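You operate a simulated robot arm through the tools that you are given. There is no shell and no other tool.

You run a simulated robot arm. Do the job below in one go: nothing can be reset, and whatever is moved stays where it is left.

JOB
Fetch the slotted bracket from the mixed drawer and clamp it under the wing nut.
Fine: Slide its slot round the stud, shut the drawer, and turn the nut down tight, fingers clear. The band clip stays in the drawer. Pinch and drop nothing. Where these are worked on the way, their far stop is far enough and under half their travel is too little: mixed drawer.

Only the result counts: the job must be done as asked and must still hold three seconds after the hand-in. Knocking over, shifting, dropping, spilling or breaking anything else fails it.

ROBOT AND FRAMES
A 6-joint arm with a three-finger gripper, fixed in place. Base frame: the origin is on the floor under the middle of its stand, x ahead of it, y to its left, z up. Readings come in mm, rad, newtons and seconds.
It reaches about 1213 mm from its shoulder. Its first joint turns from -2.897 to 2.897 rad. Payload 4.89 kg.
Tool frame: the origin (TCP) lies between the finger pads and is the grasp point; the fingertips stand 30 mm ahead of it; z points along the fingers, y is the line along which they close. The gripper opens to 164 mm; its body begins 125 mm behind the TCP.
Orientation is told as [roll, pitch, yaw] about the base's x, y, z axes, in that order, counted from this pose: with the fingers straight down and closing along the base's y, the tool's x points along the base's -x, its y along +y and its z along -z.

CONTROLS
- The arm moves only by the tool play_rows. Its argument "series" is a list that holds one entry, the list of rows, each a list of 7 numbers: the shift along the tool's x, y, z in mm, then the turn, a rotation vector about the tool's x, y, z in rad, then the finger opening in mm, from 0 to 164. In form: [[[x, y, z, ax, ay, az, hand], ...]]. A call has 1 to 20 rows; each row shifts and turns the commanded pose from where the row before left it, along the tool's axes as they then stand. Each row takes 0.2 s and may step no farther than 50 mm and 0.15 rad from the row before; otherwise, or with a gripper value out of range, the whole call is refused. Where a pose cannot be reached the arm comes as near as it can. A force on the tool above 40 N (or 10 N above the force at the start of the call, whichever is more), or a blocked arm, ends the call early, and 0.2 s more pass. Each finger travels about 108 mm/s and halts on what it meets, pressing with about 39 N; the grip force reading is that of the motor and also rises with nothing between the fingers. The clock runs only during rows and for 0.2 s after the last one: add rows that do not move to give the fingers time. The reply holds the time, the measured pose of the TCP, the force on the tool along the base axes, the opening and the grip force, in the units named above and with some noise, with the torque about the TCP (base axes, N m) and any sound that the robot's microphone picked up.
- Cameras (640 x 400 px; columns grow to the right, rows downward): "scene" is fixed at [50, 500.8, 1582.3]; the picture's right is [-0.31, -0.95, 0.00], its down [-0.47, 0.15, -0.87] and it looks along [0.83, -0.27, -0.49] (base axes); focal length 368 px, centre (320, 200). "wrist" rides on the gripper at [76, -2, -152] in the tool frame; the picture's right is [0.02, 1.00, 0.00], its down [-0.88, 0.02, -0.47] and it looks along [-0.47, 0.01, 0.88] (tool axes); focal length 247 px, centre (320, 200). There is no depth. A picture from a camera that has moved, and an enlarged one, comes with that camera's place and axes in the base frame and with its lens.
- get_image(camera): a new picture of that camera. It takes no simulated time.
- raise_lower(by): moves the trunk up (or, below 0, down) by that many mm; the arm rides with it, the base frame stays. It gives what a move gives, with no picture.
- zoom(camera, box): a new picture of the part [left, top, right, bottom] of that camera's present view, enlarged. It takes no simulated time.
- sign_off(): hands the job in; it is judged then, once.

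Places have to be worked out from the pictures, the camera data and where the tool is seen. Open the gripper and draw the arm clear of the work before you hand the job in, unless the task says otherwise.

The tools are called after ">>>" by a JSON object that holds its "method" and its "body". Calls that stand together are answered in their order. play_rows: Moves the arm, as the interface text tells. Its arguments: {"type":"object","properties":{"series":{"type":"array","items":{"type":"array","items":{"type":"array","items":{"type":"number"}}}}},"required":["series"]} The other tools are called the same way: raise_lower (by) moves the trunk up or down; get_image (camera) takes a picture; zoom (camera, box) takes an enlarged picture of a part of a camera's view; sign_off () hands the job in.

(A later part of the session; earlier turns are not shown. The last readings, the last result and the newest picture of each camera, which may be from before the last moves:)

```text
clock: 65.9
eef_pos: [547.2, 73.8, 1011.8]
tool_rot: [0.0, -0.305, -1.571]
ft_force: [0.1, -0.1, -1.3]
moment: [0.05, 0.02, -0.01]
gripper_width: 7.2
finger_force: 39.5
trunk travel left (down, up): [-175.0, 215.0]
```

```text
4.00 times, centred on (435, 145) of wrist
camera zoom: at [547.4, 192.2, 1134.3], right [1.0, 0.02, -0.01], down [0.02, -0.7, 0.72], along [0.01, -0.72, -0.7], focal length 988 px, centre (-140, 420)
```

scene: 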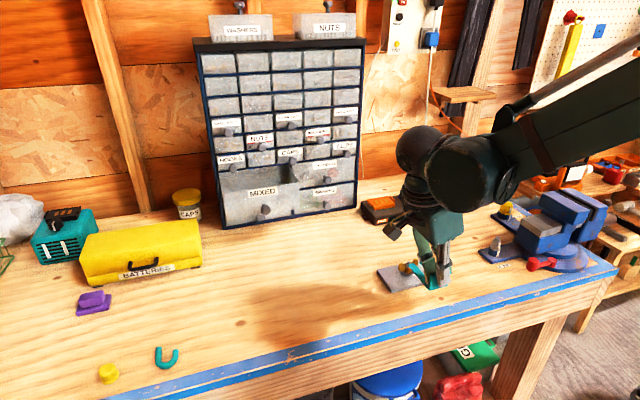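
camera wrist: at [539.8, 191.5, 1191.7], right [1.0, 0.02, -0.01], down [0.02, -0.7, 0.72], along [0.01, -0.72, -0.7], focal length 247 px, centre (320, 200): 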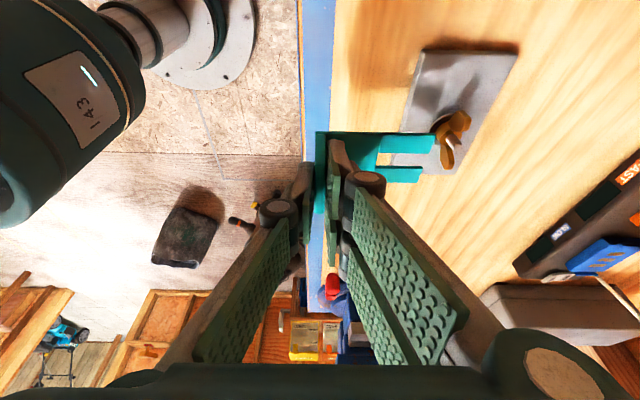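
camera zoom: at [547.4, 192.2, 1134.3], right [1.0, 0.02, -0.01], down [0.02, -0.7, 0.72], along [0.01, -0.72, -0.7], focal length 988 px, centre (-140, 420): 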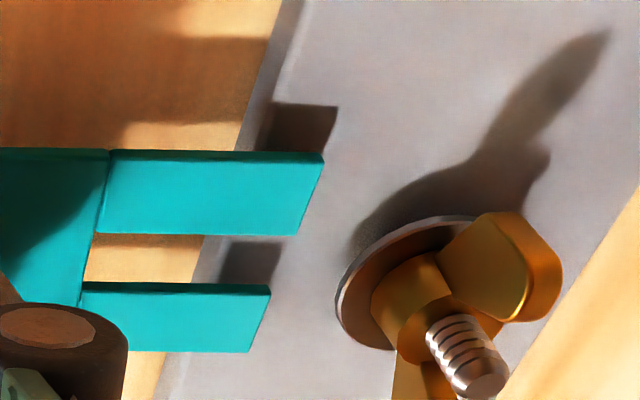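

The shadow offset suggests about 4 mm to contact. Continuing down.

>>> {"method": "play_rows", "body": {"series": [[[0.3, 0, 0.95, 0, 0, 0, 0], [0.3, 0, 0.95, 0, 0, 0, 0], [0, 0, 0, 0, 0, 0, 0]]]}}

>>> {"method": "play_rows", "body": {"series": [[[0.3, 0, 0.95, 0, 0, 0, 0], [0, 0, 0, 0, 0, 0, 0]]]}}

>>> {"method": "zoom", "body": {"camera": "wrist", "box": [370, 95, 500, 195]}}

>>> {"method": "zoom", "body": {"camera": "scene", "box": [398, 260, 428, 285]}}

```text
clock: 66.7
eef_pos: [547.7, 72.4, 1010.1]
tool_rot: [0.0, -0.306, -1.57]
ft_force: [0.5, -0.7, -1.0]
moment: [0.02, 0.03, -0.03]
gripper_width: 7.3
finger_force: 39.0
trunk travel left (down, up): [-175.0, 215.0]
```

```text
clock: 67.3
eef_pos: [546.9, 72.4, 1009.9]
tool_rot: [0.0, -0.305, -1.573]
ft_force: [0.1, 0.7, -1.6]
moment: [-0.01, 0.02, 0.03]
gripper_width: 7.1
finger_force: 38.7
trunk travel left (down, up): [-175.0, 215.0]
```

```text
4.00 times, centred on (435, 145) of wrist
camera zoom: at [546.9, 192.3, 1131.6], right [1.0, 0.02, -0.01], down [0.02, -0.7, 0.72], along [0.01, -0.72, -0.7], focal length 988 px, centre (-140, 420)
```

zoom: 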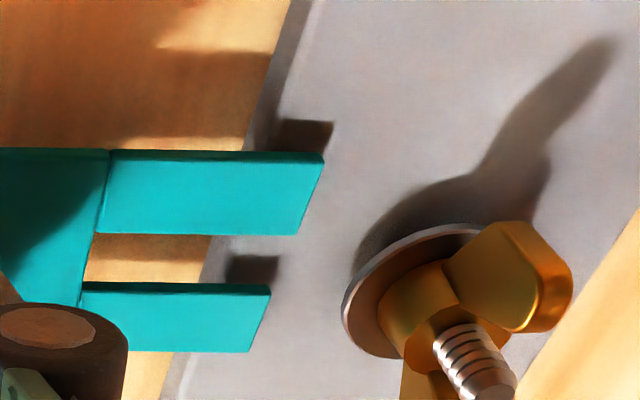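

```text
16.00 times, centred on (413, 272) of scene
camera zoom: at [50.0, 500.8, 1582.3], right [-0.31, -0.95, 0.0], down [-0.47, 0.15, -0.87], along [0.83, -0.27, -0.49], focal length 5886 px, centre (-1168, -960)
```

zoom: 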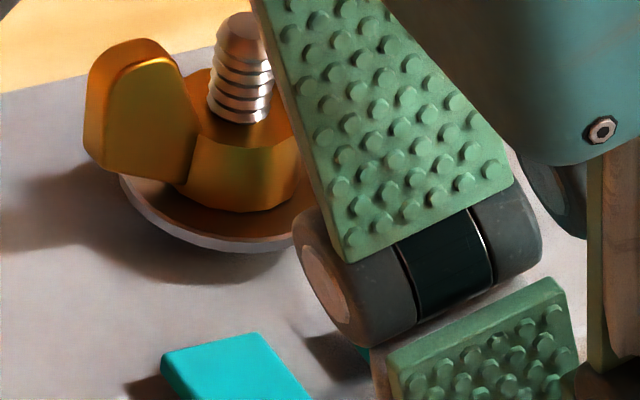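

About 1.5–2 mm to go by the shadow. One more 1 mm step, then half steps while watching for force.

>>> {"method": "play_rows", "body": {"series": [[[0.3, 0, 0.95, 0, 0, 0, 0], [0, 0, 0, 0, 0, 0, 0]]]}}

>>> {"method": "play_rows", "body": {"series": [[[0.15, 0, 0.5, 0, 0, 0, 0], [0, 0, 0, 0, 0, 0, 0]]]}}

>>> {"method": "zoom", "body": {"camera": "wrist", "box": [370, 95, 500, 195]}}

```text
clock: 67.9
eef_pos: [547.4, 72.9, 1008.6]
tool_rot: [0.001, -0.307, -1.57]
ft_force: [0.5, 0.8, -1.7]
moment: [0.01, -0.01, 0.01]
gripper_width: 7.1
finger_force: 39.4
trunk travel left (down, up): [-175.0, 215.0]
```

```text
clock: 68.5
eef_pos: [548.5, 73.5, 1007.5]
tool_rot: [0.0, -0.305, -1.571]
ft_force: [-0.4, 0.0, -1.5]
moment: [-0.01, 0.03, -0.01]
gripper_width: 7.6
finger_force: 39.4
trunk travel left (down, up): [-175.0, 215.0]
```

```text
4.00 times, centred on (435, 145) of wrist
camera zoom: at [547.4, 192.7, 1130.0], right [1.0, 0.02, -0.01], down [0.02, -0.7, 0.72], along [0.01, -0.72, -0.7], focal length 988 px, centre (-140, 420)
```

zoom: 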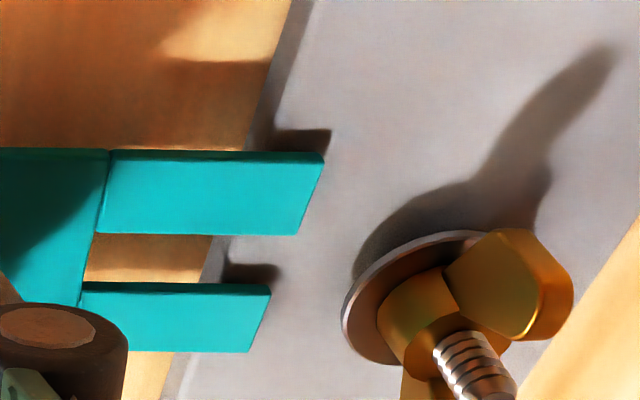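

Nearly touching by the shadow. One more half-millimetre step to feel for contact.

>>> {"method": "play_rows", "body": {"series": [[[0.15, 0, 0.5, 0, 0, 0, 0], [0, 0, 0, 0, 0, 0, 0]]]}}

>>> {"method": "play_rows", "body": {"series": [[[0.15, 0, 0.5, 0, 0, 0, 0], [0, 0, 0, 0, 0, 0, 0]]]}}

```text
clock: 69.1
eef_pos: [547.1, 72.3, 1008.5]
tool_rot: [0.001, -0.306, -1.57]
ft_force: [0.1, 0.5, -0.3]
moment: [0.05, 0.01, 0.0]
gripper_width: 7.3
finger_force: 38.9
trunk travel left (down, up): [-175.0, 215.0]
```

```text
clock: 69.7
eef_pos: [548.2, 73.5, 1007.7]
tool_rot: [-0.002, -0.306, -1.571]
ft_force: [0.0, -0.3, -2.0]
moment: [0.0, 0.0, 0.01]
gripper_width: 7.3
finger_force: 39.1
trunk travel left (down, up): [-175.0, 215.0]
```

>>> {"method": "zoom", "body": {"camera": "wrist", "box": [370, 95, 500, 195]}}

>>> {"method": "zoom", "body": {"camera": "wrist", "box": [415, 110, 465, 150]}}

```text
4.00 times, centred on (435, 145) of wrist
camera zoom: at [547.3, 192.0, 1129.7], right [1.0, 0.02, -0.01], down [0.02, -0.7, 0.72], along [0.01, -0.72, -0.7], focal length 988 px, centre (-140, 420)
```

zoom: 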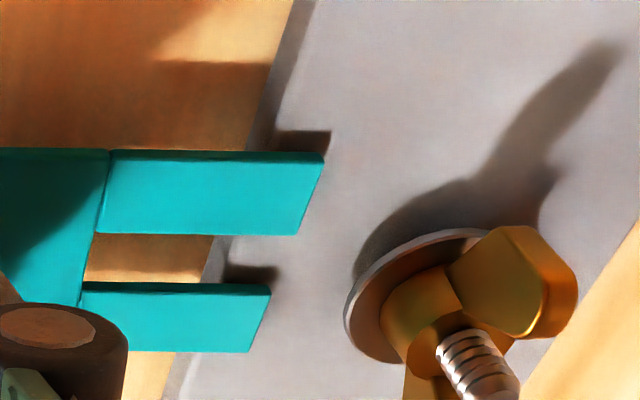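

```text
10.00 times, centred on (440, 130) of wrist
camera zoom: at [547.3, 192.0, 1129.7], right [1.0, 0.02, -0.01], down [0.02, -0.7, 0.72], along [0.01, -0.72, -0.7], focal length 2470 px, centre (-880, 900)
```

zoom: 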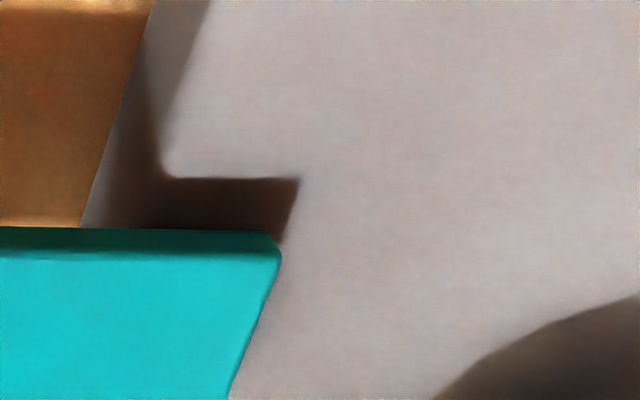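

The shadow shows the prongs almost on the plate. One more small step to check for contact force.

>>> {"method": "play_rows", "body": {"series": [[[0.2, 0, 0.7, 0, 0, 0, 0], [0, 0, 0, 0, 0, 0, 0], [0, 0, 0, 0, 0, 0, 0]]]}}

>>> {"method": "zoom", "body": {"camera": "wrist", "box": [415, 110, 465, 150]}}

>>> {"method": "zoom", "body": {"camera": "scene", "box": [398, 260, 428, 285]}}

```text
clock: 70.5
eef_pos: [548.0, 73.3, 1006.5]
tool_rot: [-0.001, -0.306, -1.57]
ft_force: [0.0, -0.3, -1.5]
moment: [-0.02, 0.01, -0.04]
gripper_width: 7.4
finger_force: 39.3
trunk travel left (down, up): [-175.0, 215.0]
```

```text
10.00 times, centred on (440, 130) of wrist
camera zoom: at [547.3, 192.2, 1128.4], right [1.0, 0.02, -0.01], down [0.02, -0.7, 0.72], along [0.01, -0.72, -0.7], focal length 2470 px, centre (-880, 900)
```

zoom: 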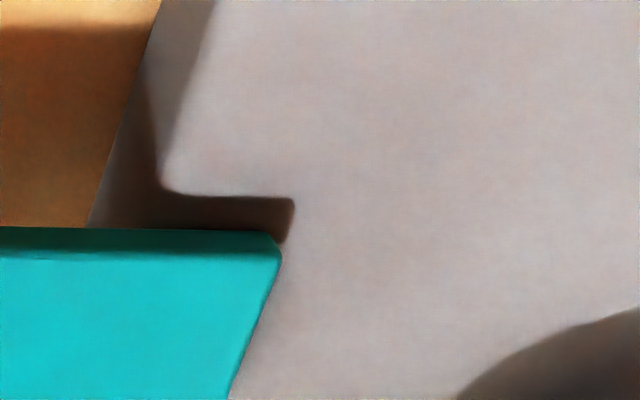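

```text
16.00 times, centred on (413, 272) of scene
camera zoom: at [50.0, 500.8, 1582.3], right [-0.31, -0.95, 0.0], down [-0.47, 0.15, -0.87], along [0.83, -0.27, -0.49], focal length 5886 px, centre (-1168, -960)
```

zoom: 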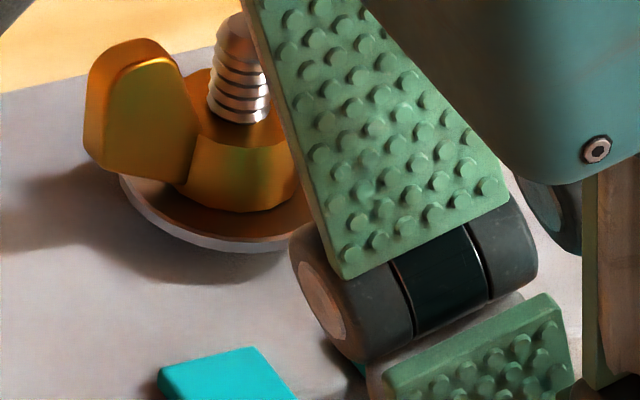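

The gap to the plate is now only a fraction of a millimetre. I'll take one sharp view of slot and nut together to check lateral alignment in this common plane.

>>> {"method": "zoom", "body": {"camera": "wrist", "box": [380, 110, 510, 200]}}

>>> {"method": "zoom", "body": {"camera": "wrist", "box": [450, 140, 515, 200]}}

```text
4.44 times, centred on (445, 155) of wrist
camera zoom: at [547.3, 192.2, 1128.4], right [1.0, 0.02, -0.01], down [0.02, -0.7, 0.72], along [0.01, -0.72, -0.7], focal length 1098 px, centre (-236, 400)
```

zoom: 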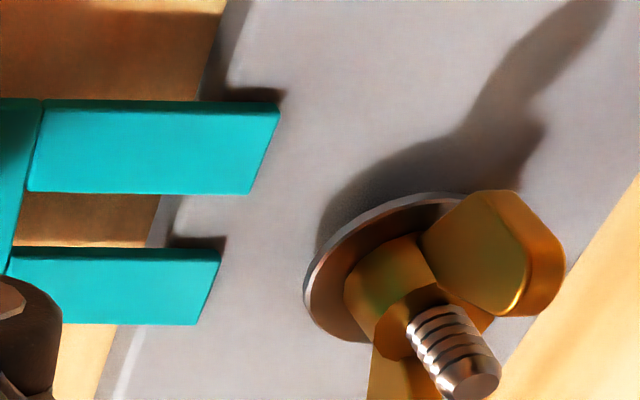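

```text
6.67 times, centred on (482, 170) of wrist
camera zoom: at [547.3, 192.2, 1128.4], right [1.0, 0.02, -0.01], down [0.02, -0.7, 0.72], along [0.01, -0.72, -0.7], focal length 1646 px, centre (-763, 400)
```

zoom: 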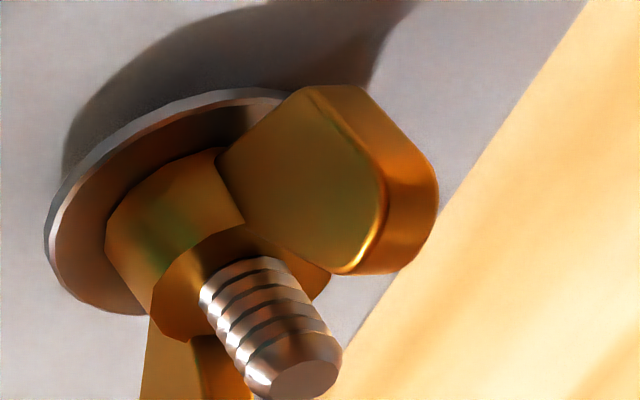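

Both views agree that the slot's centre line is about 5 mm too far toward +Y of the stud. I'll shift the hand 5.3 mm in -Y and re-check.

>>> {"method": "play_rows", "body": {"series": [[[-2.5, 0, 0.8, 0, 0, 0, 0], [-2.55, 0, 0.8, 0, 0, 0, 0], [0, 0, 0, 0, 0, 0, 0]]]}}

>>> {"method": "zoom", "body": {"camera": "wrist", "box": [380, 110, 510, 200]}}

>>> {"method": "zoom", "body": {"camera": "scene", "box": [396, 256, 432, 286]}}

```text
clock: 71.3
eef_pos: [548.3, 66.9, 1005.4]
tool_rot: [0.0, -0.306, -1.571]
ft_force: [-0.1, 0.5, -1.0]
moment: [0.02, -0.01, 0.02]
gripper_width: 7.1
finger_force: 38.9
trunk travel left (down, up): [-175.0, 215.0]
```

```text
4.44 times, centred on (445, 155) of wrist
camera zoom: at [547.1, 186.9, 1128.3], right [1.0, 0.02, -0.01], down [0.02, -0.7, 0.72], along [0.01, -0.72, -0.7], focal length 1098 px, centre (-236, 400)
```

zoom: 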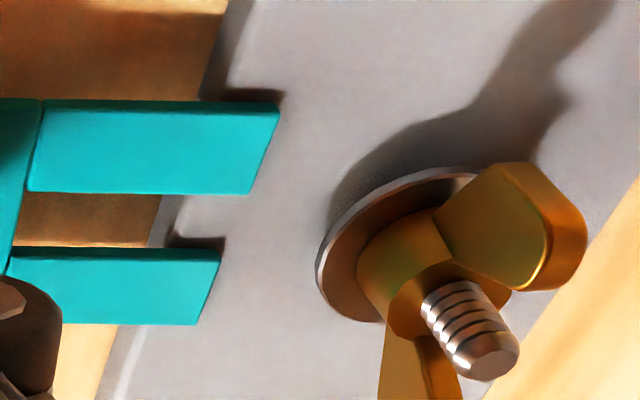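

```text
13.33 times, centred on (414, 271) of scene
camera zoom: at [50.0, 500.8, 1582.3], right [-0.31, -0.95, 0.0], down [-0.47, 0.15, -0.87], along [0.83, -0.27, -0.49], focal length 4906 px, centre (-933, -747)
```

zoom: 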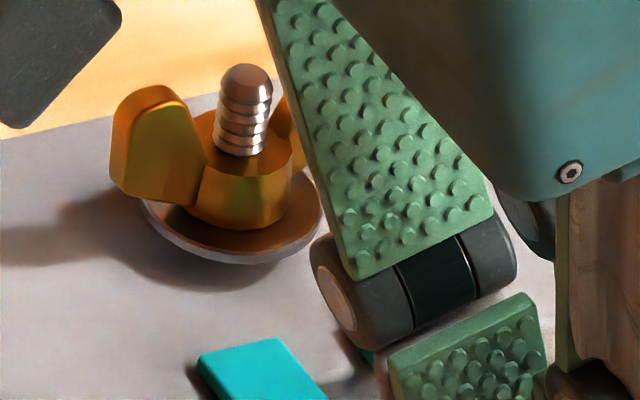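

The slot is now centred on the stud within about 1 mm in both views. I'll slide forward in small steps until the prong tips just enter beneath the washer, watching forces.

>>> {"method": "play_rows", "body": {"series": [[[0, 4, 0, 0, 0, 0, 0], [0, 4, 0, 0, 0, 0, 0], [0, 4, 0, 0, 0, 0, 0], [0, 3, 0, 0, 0, 0, 0], [0, 3, 0, 0, 0, 0, 0], [0, 0, 0, 0, 0, 0, 0]]]}}

>>> {"method": "zoom", "body": {"camera": "wrist", "box": [380, 110, 510, 200]}}

>>> {"method": "zoom", "body": {"camera": "scene", "box": [396, 256, 432, 286]}}

```text
clock: 72.7
eef_pos: [565.7, 67.4, 1004.5]
tool_rot: [0.001, -0.304, -1.571]
ft_force: [-0.6, -0.1, -1.6]
moment: [0.01, 0.05, 0.04]
gripper_width: 7.2
finger_force: 38.5
trunk travel left (down, up): [-175.0, 215.0]
```

```text
4.44 times, centred on (445, 155) of wrist
camera zoom: at [564.9, 186.9, 1128.0], right [1.0, 0.02, -0.01], down [0.02, -0.7, 0.72], along [0.01, -0.72, -0.7], focal length 1098 px, centre (-236, 400)
```

zoom: 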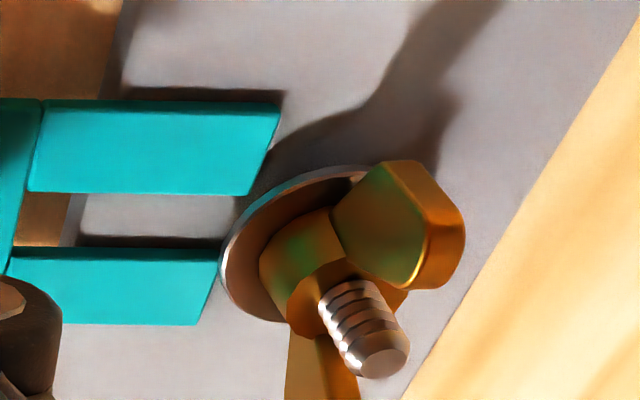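

```text
13.33 times, centred on (414, 271) of scene
camera zoom: at [50.0, 500.8, 1582.3], right [-0.31, -0.95, 0.0], down [-0.47, 0.15, -0.87], along [0.83, -0.27, -0.49], focal length 4906 px, centre (-933, -747)
```

zoom: 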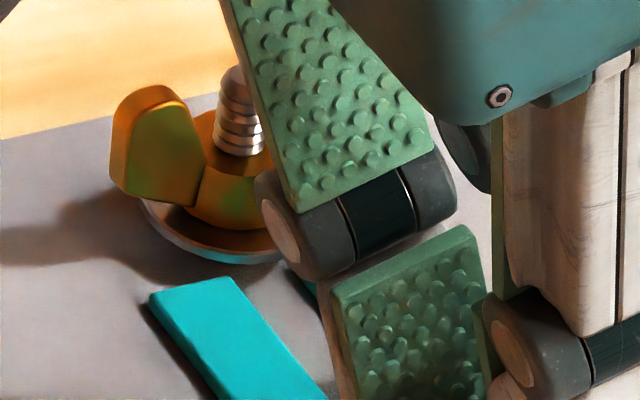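

The -Y prong tip is just reaching the washer rim. I'll advance 5 mm more and check that the washer occludes the prong, meaning it is going underneath.

>>> {"method": "play_rows", "body": {"series": [[[0, 2.5, 0, 0, 0, 0, 0], [0, 2.5, 0, 0, 0, 0, 0], [0, 0, 0, 0, 0, 0, 0]]]}}

>>> {"method": "zoom", "body": {"camera": "wrist", "box": [395, 120, 475, 190]}}

>>> {"method": "zoom", "body": {"camera": "scene", "box": [396, 256, 432, 286]}}

```text
clock: 73.5
eef_pos: [571.3, 67.1, 1006.5]
tool_rot: [-0.002, -0.306, -1.571]
ft_force: [-0.4, -0.2, -0.8]
moment: [-0.03, 0.05, -0.04]
gripper_width: 7.2
finger_force: 39.3
trunk travel left (down, up): [-175.0, 215.0]
```

```text
5.71 times, centred on (435, 155) of wrist
camera zoom: at [570.0, 186.6, 1128.3], right [1.0, 0.02, -0.01], down [0.02, -0.7, 0.72], along [0.01, -0.72, -0.7], focal length 1411 px, centre (-337, 457)
```

zoom: 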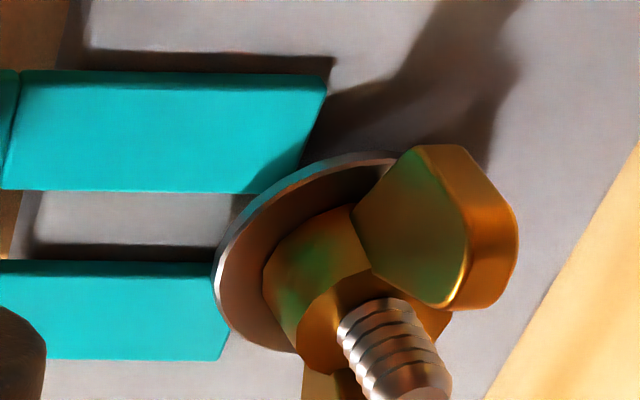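

```text
13.33 times, centred on (414, 271) of scene
camera zoom: at [50.0, 500.8, 1582.3], right [-0.31, -0.95, 0.0], down [-0.47, 0.15, -0.87], along [0.83, -0.27, -0.49], focal length 4906 px, centre (-933, -747)
```

zoom: 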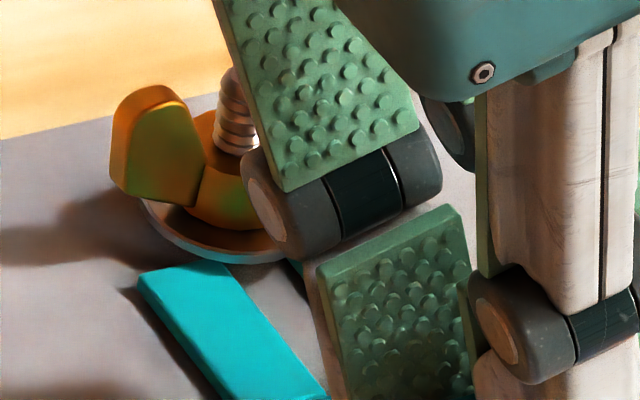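

The washer now overlaps the prongs, so they are going underneath with no force and good centring. I'll continue sliding in.

>>> {"method": "play_rows", "body": {"series": [[[0, 3, 0, 0, 0, 0, 0], [0, 3, 0, 0, 0, 0, 0], [0, 3, 0, 0, 0, 0, 0], [0, 3, 0, 0, 0, 0, 0], [0, 0, 0, 0, 0, 0, 0]]]}}

>>> {"method": "zoom", "body": {"camera": "wrist", "box": [380, 110, 490, 200]}}

>>> {"method": "zoom", "body": {"camera": "scene", "box": [396, 256, 432, 286]}}

```text
clock: 74.7
eef_pos: [582.4, 67.5, 1007.1]
tool_rot: [-0.001, -0.305, -1.571]
ft_force: [0.4, 0.0, -1.4]
moment: [0.01, 0.05, 0.01]
gripper_width: 7.0
finger_force: 38.9
trunk travel left (down, up): [-175.0, 215.0]
```

```text
4.44 times, centred on (435, 155) of wrist
camera zoom: at [581.8, 187.0, 1128.3], right [1.0, 0.02, -0.01], down [0.02, -0.7, 0.72], along [0.01, -0.72, -0.7], focal length 1098 px, centre (-191, 400)
```

zoom: 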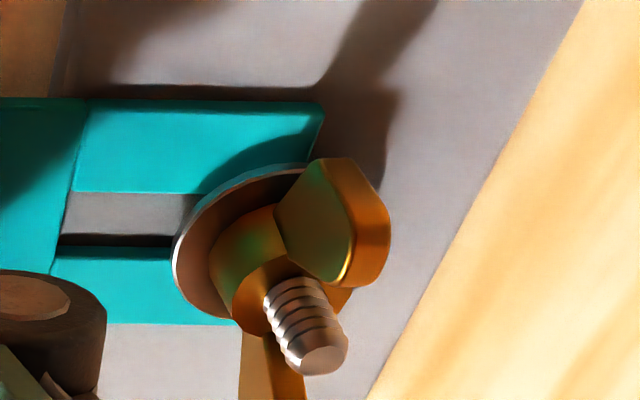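

```text
13.33 times, centred on (414, 271) of scene
camera zoom: at [50.0, 500.8, 1582.3], right [-0.31, -0.95, 0.0], down [-0.47, 0.15, -0.87], along [0.83, -0.27, -0.49], focal length 4906 px, centre (-933, -747)
```

zoom: 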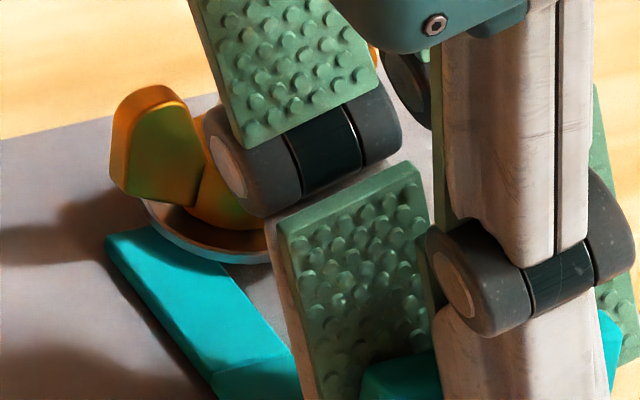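

Going well with zero force. I'll slide the remaining 17 mm so the stud sits mid-slot.

>>> {"method": "play_rows", "body": {"series": [[[0, 3, 0, 0, 0, 0, 0], [0, 3, 0, 0, 0, 0, 0], [0, 3, 0, 0, 0, 0, 0], [0, 3, 0, 0, 0, 0, 0], [0, 3, 0, 0, 0, 0, 0], [0, 2, 0, 0, 0, 0, 0], [0, 0, 0, 0, 0, 0, 0]]]}}

>>> {"method": "zoom", "body": {"camera": "wrist", "box": [350, 110, 460, 200]}}

>>> {"method": "zoom", "body": {"camera": "scene", "box": [390, 250, 440, 290]}}

```text
clock: 76.3
eef_pos: [601.3, 67.6, 1005.4]
tool_rot: [-0.001, -0.306, -1.571]
ft_force: [0.2, 0.3, -1.2]
moment: [-0.02, 0.01, 0.02]
gripper_width: 7.4
finger_force: 38.9
trunk travel left (down, up): [-175.0, 215.0]
```

```text
4.44 times, centred on (405, 155) of wrist
camera zoom: at [599.5, 187.2, 1128.7], right [1.0, 0.02, -0.01], down [0.02, -0.7, 0.72], along [0.01, -0.72, -0.7], focal length 1098 px, centre (-58, 400)
```

zoom: 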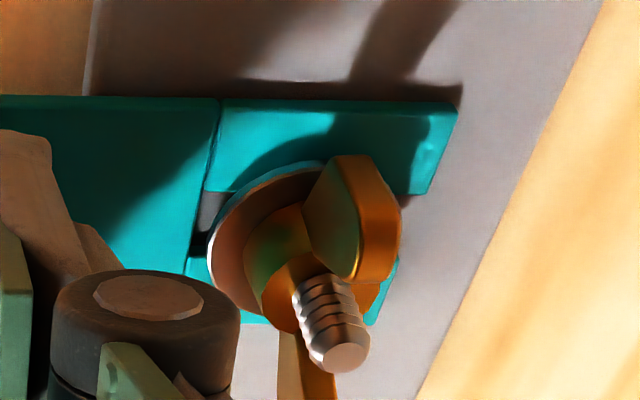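

```text
10.00 times, centred on (415, 270) of scene
camera zoom: at [50.0, 500.8, 1582.3], right [-0.31, -0.95, 0.0], down [-0.47, 0.15, -0.87], along [0.83, -0.27, -0.49], focal length 3679 px, centre (-630, -500)
```

zoom: 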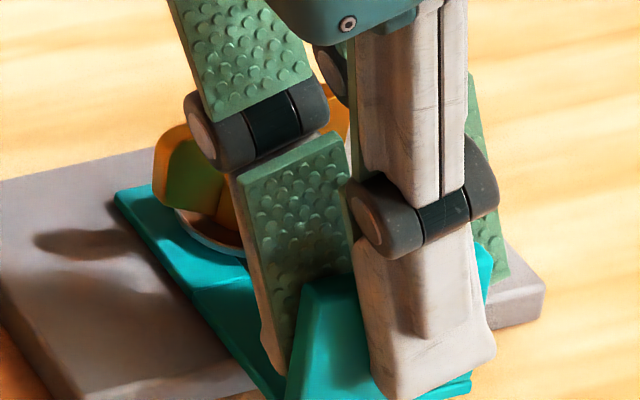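

The stud is inside the slot with the washer over the prongs. I'll go 4 mm deeper so the bracket's weight rests on the plate, then lower gently to touch down.

>>> {"method": "play_rows", "body": {"series": [[[0, 2, 0, 0, 0, 0, 0], [0, 2, 0, 0, 0, 0, 0], [0, 0, 0, 0, 0, 0, 0], [0.15, 0, 0.5, 0, 0, 0, 0], [0, 0, 0, 0, 0, 0, 0]]]}}

>>> {"method": "play_rows", "body": {"series": [[[0.15, 0, 0.5, 0, 0, 0, 0], [0, 0, 0, 0, 0, 0, 0]]]}}

>>> {"method": "zoom", "body": {"camera": "wrist", "box": [350, 110, 460, 200]}}

```text
clock: 77.5
eef_pos: [604.1, 67.6, 1005.9]
tool_rot: [-0.001, -0.307, -1.571]
ft_force: [0.2, 0.4, -1.4]
moment: [0.03, 0.0, 0.03]
gripper_width: 7.2
finger_force: 39.2
trunk travel left (down, up): [-175.0, 215.0]
```

```text
clock: 78.1
eef_pos: [603.7, 67.8, 1005.8]
tool_rot: [0.001, -0.306, -1.57]
ft_force: [-1.2, -0.7, 0.5]
moment: [-0.12, -0.03, -0.06]
gripper_width: 7.5
finger_force: 39.0
trunk travel left (down, up): [-175.0, 215.0]
```

```text
4.44 times, centred on (405, 155) of wrist
camera zoom: at [603.3, 186.6, 1127.5], right [1.0, 0.02, -0.01], down [0.02, -0.7, 0.72], along [0.01, -0.72, -0.7], focal length 1098 px, centre (-58, 400)
```

zoom: 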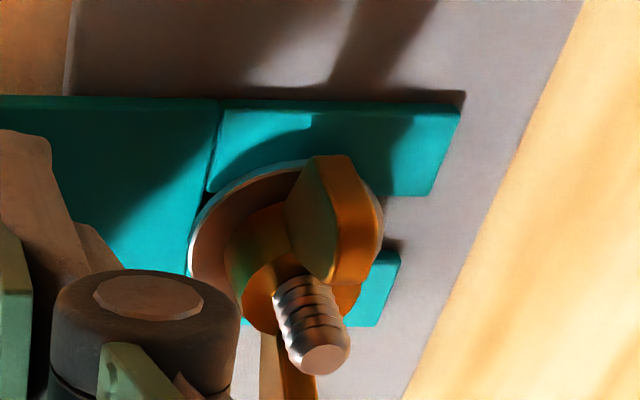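

Light contact is felt (fz rose to +0.5 N), so the bracket rests on the plate. I'll open the fingers gently to release it.

>>> {"method": "play_rows", "body": {"series": [[[0, 0, 0, 0, 0, 0, 9], [0, 0, 0, 0, 0, 0, 12], [0, 0, 0, 0, 0, 0, 16], [0, 0, 0, 0, 0, 0, 20], [0, 0, 0, 0, 0, 0, 20]]]}}

>>> {"method": "zoom", "body": {"camera": "wrist", "box": [290, 110, 460, 220]}}

>>> {"method": "zoom", "body": {"camera": "scene", "box": [380, 240, 450, 300]}}

```text
clock: 79.3
eef_pos: [604.5, 67.2, 1004.6]
tool_rot: [0.0, -0.306, -1.57]
ft_force: [-0.4, 0.9, -1.1]
moment: [0.0, 0.03, -0.01]
gripper_width: 19.8
finger_force: 0.1
trunk travel left (down, up): [-175.0, 215.0]
```

```text
3.64 times, centred on (375, 165) of wrist
camera zoom: at [603.3, 186.6, 1127.5], right [1.0, 0.02, -0.01], down [0.02, -0.7, 0.72], along [0.01, -0.72, -0.7], focal length 898 px, centre (120, 327)
```

zoom: 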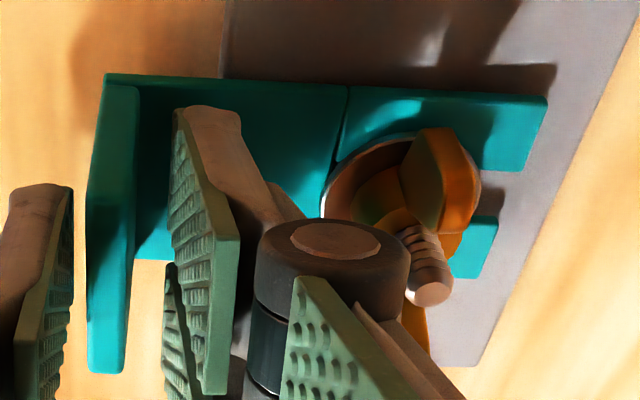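

```text
6.67 times, centred on (415, 270) of scene
camera zoom: at [50.0, 500.8, 1582.3], right [-0.31, -0.95, 0.0], down [-0.47, 0.15, -0.87], along [0.83, -0.27, -0.49], focal length 2453 px, centre (-313, -267)
```

zoom: 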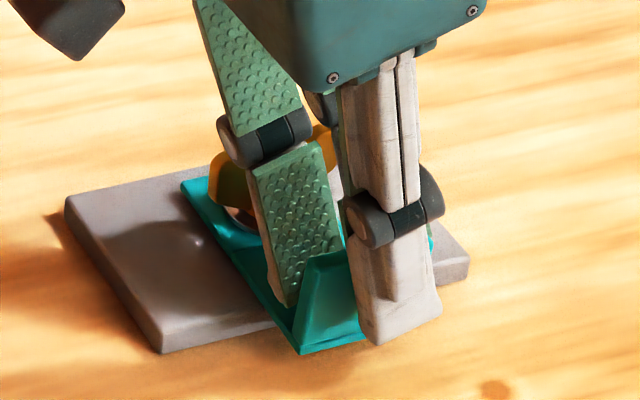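

The bracket stays put when released. I'll withdraw straight up, slowly at first.

>>> {"method": "play_rows", "body": {"series": [[[-1.5, 0, -4.8, 0, 0, 0, 20], [-3, 0, -9.5, 0, 0, 0, 20], [-4.5, 0, -14.3, 0, 0, 0, 20], [-6, 0, -19, 0, 0, 0, 20], [-9, 0, -28.6, 0, 0, 0, 20], [-12, 0, -38, 0, 0, 0, 20], [-12, 0, -38, 0, 0, 0, 20], [0, 0, 0, 0, 0, 0, 20]]]}}

>>> {"method": "get_image", "body": {"camera": "wrist"}}

>>> {"method": "zoom", "body": {"camera": "scene", "box": [380, 240, 450, 300]}}

```text
clock: 81.1
eef_pos: [604.0, 70.2, 1163.5]
tool_rot: [0.0, -0.304, -1.57]
ft_force: [-0.6, 0.0, 0.3]
moment: [0.01, -0.07, 0.04]
gripper_width: 19.8
finger_force: 0.1
trunk travel left (down, up): [-175.0, 215.0]
```

```text
taken
camera wrist: at [602.9, 189.4, 1286.3], right [1.0, 0.02, -0.01], down [0.02, -0.7, 0.72], along [0.01, -0.72, -0.7], focal length 247 px, centre (320, 200)
```

wrist: 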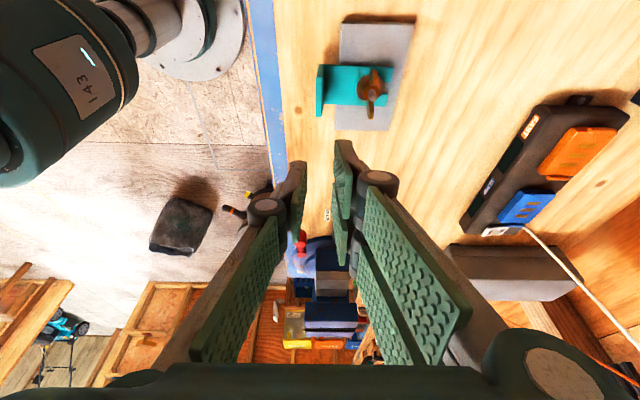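

```text
6.67 times, centred on (415, 270) of scene
camera zoom: at [50.0, 500.8, 1582.3], right [-0.31, -0.95, 0.0], down [-0.47, 0.15, -0.87], along [0.83, -0.27, -0.49], focal length 2453 px, centre (-313, -267)
```

zoom: 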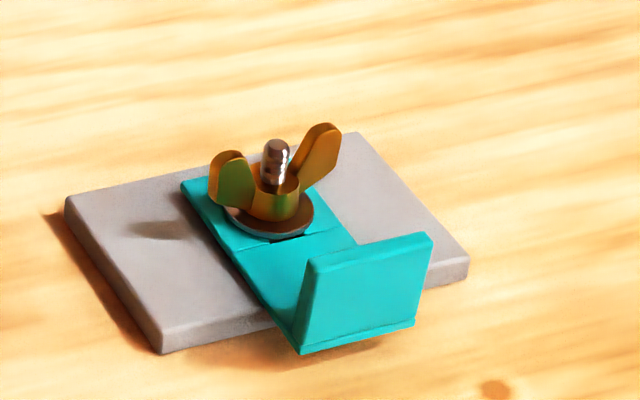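

The bracket sits flat with its slot round the stud. Next I'll shut the drawer: untilt the hand, travel up and over toward the cabinet, and pitch the fingers forward as before.

>>> {"method": "play_rows", "body": {"series": [[[0, 0, 0, 0, 0.15, 0, 30], [0, 0, 0, 0, 0.154, 0, 44], [10, 5, -40, 0, 0, 0, 44], [32, 20, -25, 0, 0, 0, 44], [38, 24, -15, 0, 0, 0, 44], [38, 24, -15, 0, 0, 0, 44], [38, 24, -15, 0, 0, 0, 44], [38, 24, -15, 0, 0, 0, 44], [38, 24, -10, 0, 0, 0, 44], [38, 24, 0, 0, 0, 0, 44], [24, 15, 0, 0, 0, 0, 44], [0, 0, 0, 0, 0, 0, 44]]]}}

```text
refused: row 2 steps farther than a row can; nothing moved
```

Row 2 exceeded the turn limit by a hair, so I'll split it.

>>> {"method": "play_rows", "body": {"series": [[[0, 0, 0, 0, 0.145, 0, 30], [0, 0, 0, 0, 0.145, 0, 44], [0, 0, 0, 0, 0.014, 0, 44], [10, 5, -40, 0, 0, 0, 44], [32, 20, -25, 0, 0, 0, 44], [38, 24, -15, 0, 0, 0, 44], [38, 24, -15, 0, 0, 0, 44], [38, 24, -15, 0, 0, 0, 44], [38, 24, -15, 0, 0, 0, 44], [38, 24, -10, 0, 0, 0, 44], [38, 24, 0, 0, 0, 0, 44], [24, 15, 0, 0, 0, 0, 44], [0, 0, 0, 0, 0, 0, 44]]]}}

```text
clock: 83.9
eef_pos: [787.2, 362.3, 1299.0]
tool_rot: [-0.002, -0.001, -1.571]
ft_force: [0.5, -0.1, -0.3]
moment: [-0.1, 0.11, -0.02]
gripper_width: 44.1
finger_force: 0.1
trunk travel left (down, up): [-175.0, 215.0]
```

Now I'll pitch the fingers toward the cabinet and lower in front of the knob.

>>> {"method": "play_rows", "body": {"series": [[[0, 0, 0, -0.15, 0, 0, 44], [0, 0, 0, -0.15, 0, 0, 44], [0, 0, 0, -0.15, 0, 0, 44], [0, 0, 0, -0.15, 0, 0, 44], [0, 0, 0, -0.15, 0, 0, 44], [0, 0, 0, -0.15, 0, 0, 44], [0, 0, 0, -0.15, 0, 0, 44], [0, 0, 0, -0.15, 0, 0, 44], [0, 0, 0, -0.15, 0, 0, 44], [0, 0, 0, -0.1, 0, 0, 44], [3, -40, 5, 0, 0, 0, 44], [3, -40, 5, 0, 0, 0, 44], [3, -40, 5, 0, 0, 0, 44], [3, -40, 5, 0, 0, 0, 44], [3, -30, 5, 0, 0, 0, 44], [0, 0, 0, 0, 0, 0, 44]]]}}

>>> {"method": "get_image", "body": {"camera": "wrist"}}

>>> {"method": "get_image", "body": {"camera": "scene"}}

```text
clock: 87.3
eef_pos: [789.7, 378.5, 1107.3]
tool_rot: [1.448, 0.0, -1.572]
ft_force: [0.5, 1.4, 0.7]
moment: [0.02, -0.02, -0.02]
gripper_width: 44.0
finger_force: 0.1
trunk travel left (down, up): [-175.0, 215.0]
```

```text
taken
camera wrist: at [639.7, 455.5, 1124.8], right [0.12, 0.02, 0.99], down [-0.47, -0.88, 0.08], along [0.88, -0.47, -0.1], focal length 247 px, centre (320, 200)
```

wrist: 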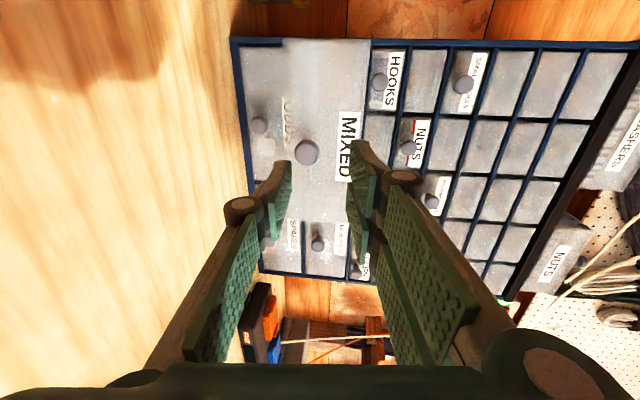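

```text
taken
```

scene: 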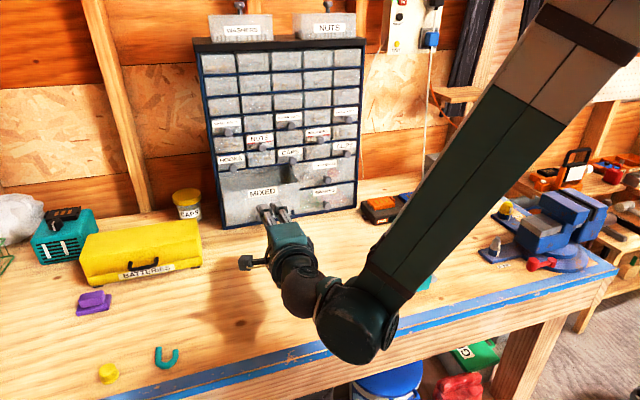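

The knob is at about (890, 377, 1083) by this view. I'll line up on its axis so the open fingers straddle it, then check.

>>> {"method": "play_rows", "body": {"series": [[[-1, -6, 20, 0, 0, 0, 44], [-0.5, -6, 20, 0, 0, 0, 44], [0, 0, 12, 0, 0, 0, 44], [0, 0, 0, -0.06, 0, 0, 44], [0, 0, 0, 0, 0, 0, 44]]]}}

>>> {"method": "get_image", "body": {"camera": "wrist"}}

```text
clock: 88.5
eef_pos: [841.4, 371.7, 1089.5]
tool_rot: [1.486, -0.015, -1.567]
ft_force: [0.6, 0.4, -0.3]
moment: [0.02, -0.03, -0.03]
gripper_width: 43.8
finger_force: 0.2
trunk travel left (down, up): [-175.0, 215.0]
```

```text
taken
camera wrist: at [689.6, 449.0, 1099.3], right [0.08, 0.04, 1.0], down [-0.46, -0.88, 0.07], along [0.88, -0.47, -0.06], focal length 247 px, centre (320, 200)
```

wrist: 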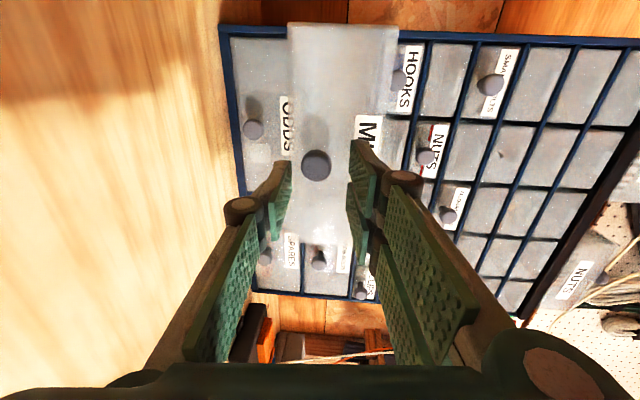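

I need +5 mm in y and a bit lower. I'll advance along the tool axis so the fingertips straddle the knob just short of the drawer face.

>>> {"method": "play_rows", "body": {"series": [[[5, -1, 5, 0, 0, 0, 44], [0, 0, 12, 0, 0, 0, 44], [0, 0, 13, 0, 0, 0, 44], [0, 0, 0, 0, 0, 0, 44]]]}}

>>> {"method": "get_image", "body": {"camera": "wrist"}}

```text
clock: 89.5
eef_pos: [870.9, 379.2, 1087.6]
tool_rot: [1.487, -0.014, -1.566]
ft_force: [0.5, -0.2, 0.1]
moment: [-0.02, 0.03, -0.05]
gripper_width: 44.0
finger_force: 0.0
trunk travel left (down, up): [-175.0, 215.0]
```

```text
taken
camera wrist: at [719.5, 454.8, 1097.0], right [0.08, 0.04, 1.0], down [-0.47, -0.88, 0.07], along [0.88, -0.47, -0.06], focal length 247 px, centre (320, 200)
```

wrist: 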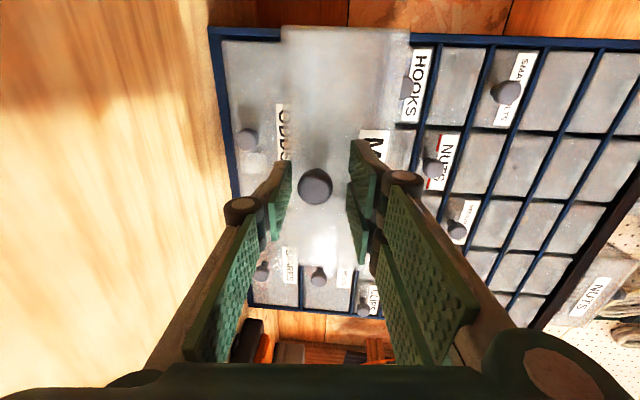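

The knob is centred between the fingers. I'll push the drawer straight in along +X, using the fingertips on its face.

>>> {"method": "play_rows", "body": {"series": [[[0, 0.5, 6, 0, 0, 0, 44], [0, 0.85, 10, 0, 0, 0, 44], [0, 0.85, 10, 0, 0, 0, 44], [0, 0.85, 10, 0, 0, 0, 44], [0, 0.85, 10, 0, 0, 0, 44], [0, 0.85, 10, 0, 0, 0, 44], [0, 0, 0, 0, 0, 0, 44]]]}}

>>> {"method": "get_image", "body": {"camera": "wrist"}}

>>> {"method": "zoom", "body": {"camera": "scene", "box": [190, 120, 390, 250]}}

```text
clock: 91.1
eef_pos: [928.1, 378.1, 1088.2]
tool_rot: [1.493, -0.009, -1.569]
ft_force: [0.7, 0.2, -0.2]
moment: [0.01, 0.01, -0.02]
gripper_width: 43.7
finger_force: 0.1
trunk travel left (down, up): [-175.0, 215.0]
```

```text
taken
camera wrist: at [775.2, 454.9, 1096.6], right [0.08, 0.03, 1.0], down [-0.47, -0.88, 0.06], along [0.88, -0.47, -0.05], focal length 247 px, centre (320, 200)
```

wrist: 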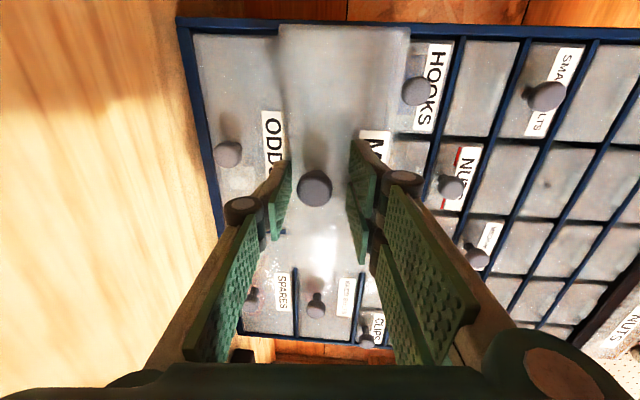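

```text
3.08 times, centred on (290, 185) of scene
camera zoom: at [50.0, 500.8, 1582.3], right [-0.31, -0.95, 0.0], down [-0.47, 0.15, -0.87], along [0.83, -0.27, -0.49], focal length 1132 px, centre (412, 246)
```

zoom: 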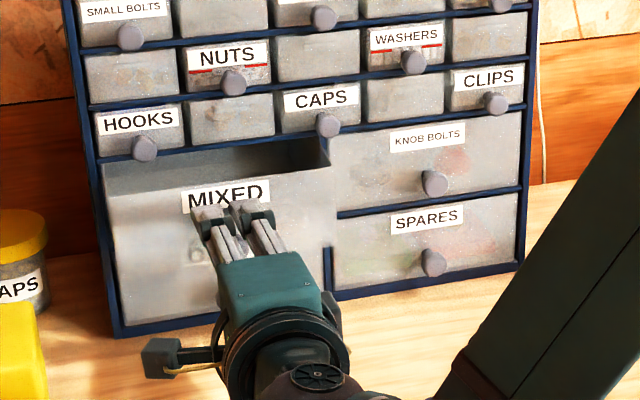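

The drawer is moving in smoothly. Continuing until it seats.

>>> {"method": "play_rows", "body": {"series": [[[0, 0.75, 10, 0, 0, 0, 44], [0, 0.75, 10, 0, 0, 0, 44], [0, 0.75, 10, 0, 0, 0, 44], [0, 0.75, 10, 0, 0, 0, 44], [0, 0.75, 8, 0, 0, 0, 44], [0, 0.4, 5, 0, 0, 0, 44], [0, 0, 0, 0, 0, 0, 44]]]}}

>>> {"method": "get_image", "body": {"camera": "wrist"}}

>>> {"method": "zoom", "body": {"camera": "scene", "box": [190, 120, 390, 250]}}

```text
clock: 92.7
eef_pos: [980.1, 379.3, 1088.5]
tool_rot: [1.497, -0.007, -1.566]
ft_force: [0.8, 0.5, 1.0]
moment: [-0.01, 0.03, -0.02]
gripper_width: 43.6
finger_force: 0.0
trunk travel left (down, up): [-175.0, 215.0]
```

```text
taken
camera wrist: at [828.1, 456.0, 1097.9], right [0.07, 0.03, 1.0], down [-0.47, -0.88, 0.06], along [0.88, -0.47, -0.05], focal length 247 px, centre (320, 200)
```

wrist: 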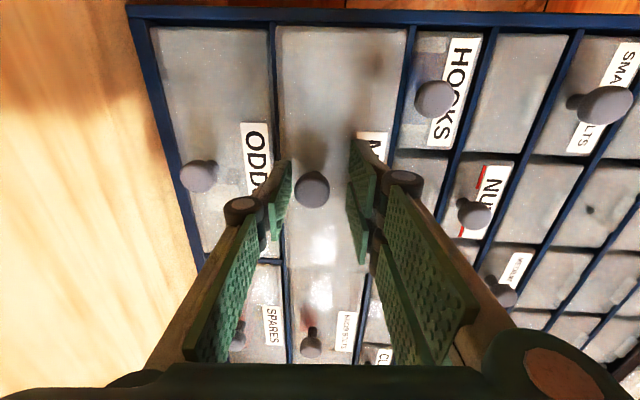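

```text
3.08 times, centred on (290, 185) of scene
camera zoom: at [50.0, 500.8, 1582.3], right [-0.31, -0.95, 0.0], down [-0.47, 0.15, -0.87], along [0.83, -0.27, -0.49], focal length 1132 px, centre (412, 246)
```

zoom: 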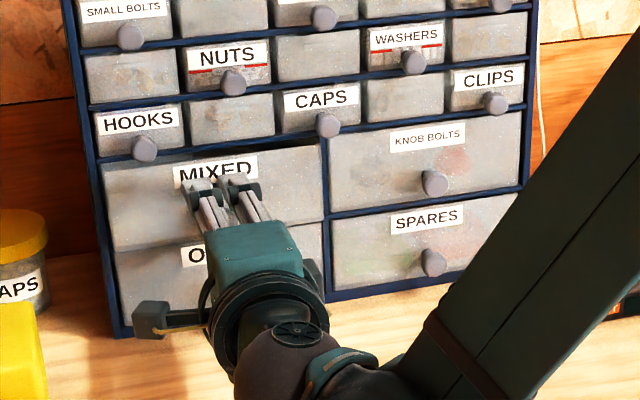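

Nearly shut, with a few millimetres left. I'll push on in small steps until firm resistance shows it is seated.

>>> {"method": "play_rows", "body": {"series": [[[0, 0.3, 4, 0, 0, 0, 44], [0, 0.3, 4, 0, 0, 0, 44], [0, 0.3, 3, 0, 0, 0, 44], [0, 0.2, 2, 0, 0, 0, 44], [0, 0.2, 2, 0, 0, 0, 44], [0, 0.2, 2, 0, 0, 0, 44], [0, 0, 0, 0, 0, 0, 44]]]}}

>>> {"method": "zoom", "body": {"camera": "scene", "box": [190, 120, 390, 250]}}

```text
clock: 94.3
eef_pos: [995.0, 381.2, 1089.9]
tool_rot: [1.501, -0.005, -1.569]
ft_force: [-27.0, -0.1, 4.1]
moment: [0.0, -0.8, -0.11]
gripper_width: 46.0
finger_force: 1.5
trunk travel left (down, up): [-175.0, 215.0]
```

```text
3.08 times, centred on (290, 185) of scene
camera zoom: at [50.0, 500.8, 1582.3], right [-0.31, -0.95, 0.0], down [-0.47, 0.15, -0.87], along [0.83, -0.27, -0.49], focal length 1132 px, centre (412, 246)
```

zoom: 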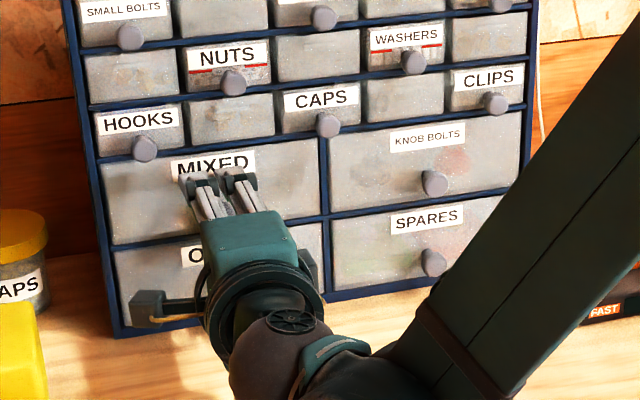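

27 N of resistance means the drawer is seated, flush with its neighbours. I'll back straight off the knob.

>>> {"method": "play_rows", "body": {"series": [[[0, -0.3, -5, 0, 0, 0, 44], [0, -1, -20, 0, 0, 0, 44], [0, -1, -35, 0, 0, 0, 44], [0, -1, -40, 0, 0, 0, 44], [0, 20, -40, 0, 0, 0, 44], [0, 40, -20, 0, 0, 0, 44], [0, 45, 0, 0, 0, 0, 44], [0, 45, 0, 0, 0, 0, 44], [0, 40, 0, 0, 0, 0, 44], [0, 0, 0, 0, 0, 0, 44]]]}}

>>> {"method": "get_image", "body": {"camera": "scene"}}

>>> {"method": "get_image", "body": {"camera": "wrist"}}

```text
clock: 96.5
eef_pos: [848.5, 376.9, 1286.1]
tool_rot: [1.485, -0.016, -1.566]
ft_force: [-0.6, -0.3, -0.2]
moment: [-0.03, 0.02, 0.05]
gripper_width: 43.8
finger_force: 0.1
trunk travel left (down, up): [-175.0, 215.0]
```

```text
taken
```

scene: 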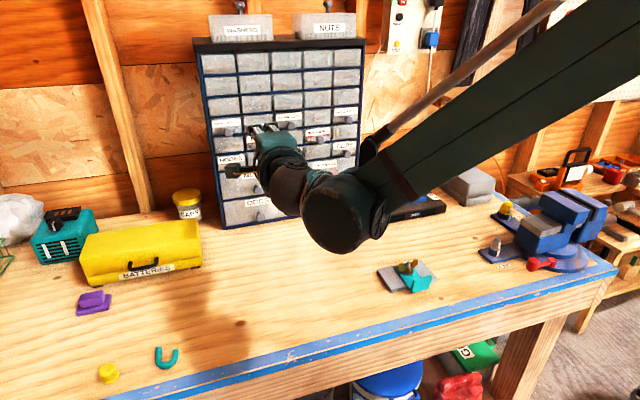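

```text
taken
camera wrist: at [696.8, 453.9, 1295.7], right [0.08, 0.04, 1.0], down [-0.47, -0.88, 0.07], along [0.88, -0.47, -0.06], focal length 247 px, centre (320, 200)
```

wrist: 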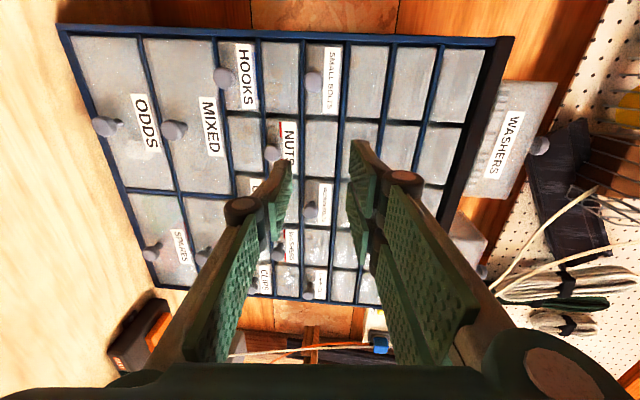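

The drawer is shut flush. Now for the nut: I'll point the hand down again and travel back above the stud.

>>> {"method": "play_rows", "body": {"series": [[[0, 0, 0, 0.15, 0, 0, 44], [0, 0, 0, 0.15, 0, 0, 44], [0, 0, 0, 0.15, 0, 0, 44], [0, 0, 0, 0.15, 0, 0, 44], [0, 0, 0, 0.15, 0, 0, 44], [0, 0, 0, 0.15, 0, 0, 44], [0, 0, 0, 0.15, 0, 0, 44], [0, 0, 0, 0.15, 0, 0, 44], [0, 0, 0, 0.15, 0, 0, 44], [0, 0, 0, 0.135, 0, 0, 44], [0, 0, 0, 0, 0, 0, 44]]]}}

```text
clock: 98.9
eef_pos: [850.3, 381.2, 1284.5]
tool_rot: [0.022, -0.001, -1.571]
ft_force: [0.5, -0.5, -1.1]
moment: [0.0, 0.16, 0.01]
gripper_width: 44.0
finger_force: 0.1
trunk travel left (down, up): [-175.0, 215.0]
```

Pointing down. Moving over the stud at a safe height.

>>> {"method": "play_rows", "body": {"series": [[[0, 0, 0, 0.02, 0, 0, 44], [-39, -23.5, 14, 0, 0, 0, 44], [-39, -23.5, 14, 0, 0, 0, 44], [-39, -23.5, 14, 0, 0, 0, 44], [-39, -23.5, 14, 0, 0, 0, 44], [-39, -23.5, 14, 0, 0, 0, 44], [-39, -23.5, 14, 0, 0, 0, 44], [-39, -23.5, 14, 0, 0, 0, 44], [-38, -23.5, 14, 0, 0, 0, 44], [0, 0, 0, 0, 0, 0, 44]]]}}

>>> {"method": "get_image", "body": {"camera": "wrist"}}

>>> {"method": "zoom", "body": {"camera": "scene", "box": [380, 240, 450, 300]}}

```text
clock: 101.1
eef_pos: [660.1, 70.0, 1171.4]
tool_rot: [0.005, -0.001, -1.571]
ft_force: [-1.3, -0.9, 0.0]
moment: [0.07, -0.01, -0.04]
gripper_width: 43.9
finger_force: 0.1
trunk travel left (down, up): [-175.0, 215.0]
```

```text
taken
camera wrist: at [658.9, 146.9, 1324.0], right [1.0, 0.02, 0.0], down [0.02, -0.88, 0.47], along [0.01, -0.47, -0.88], focal length 247 px, centre (320, 200)
```

wrist: 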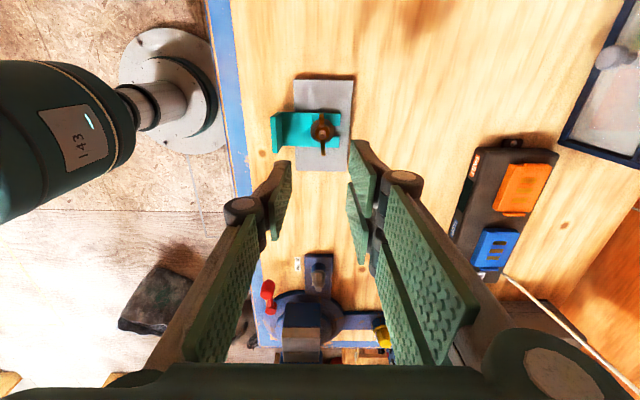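

```text
6.67 times, centred on (415, 270) of scene
camera zoom: at [50.0, 500.8, 1582.3], right [-0.31, -0.95, 0.0], down [-0.47, 0.15, -0.87], along [0.83, -0.27, -0.49], focal length 2453 px, centre (-313, -267)
```

zoom: 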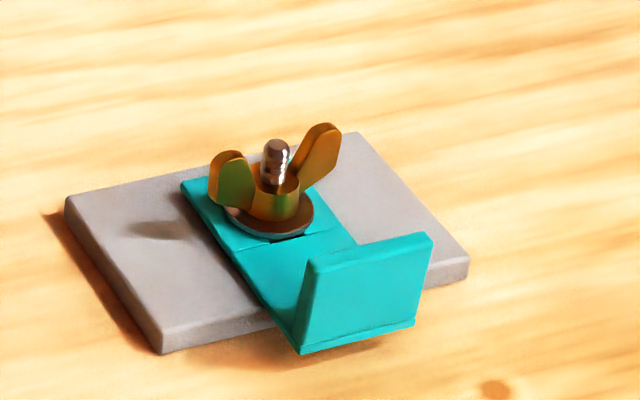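

I'll zoom in on the nut to find the stud's exact offset from the tool axis and the exact wing direction.

>>> {"method": "zoom", "body": {"camera": "wrist", "box": [290, 100, 354, 164]}}

```text
6.25 times, centred on (322, 132) of wrist
camera zoom: at [658.9, 146.9, 1324.0], right [1.0, 0.02, 0.0], down [0.02, -0.88, 0.47], along [0.01, -0.47, -0.88], focal length 1544 px, centre (308, 625)
```

zoom: 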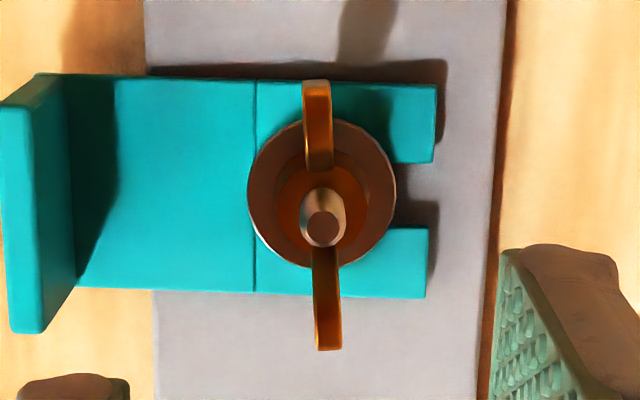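

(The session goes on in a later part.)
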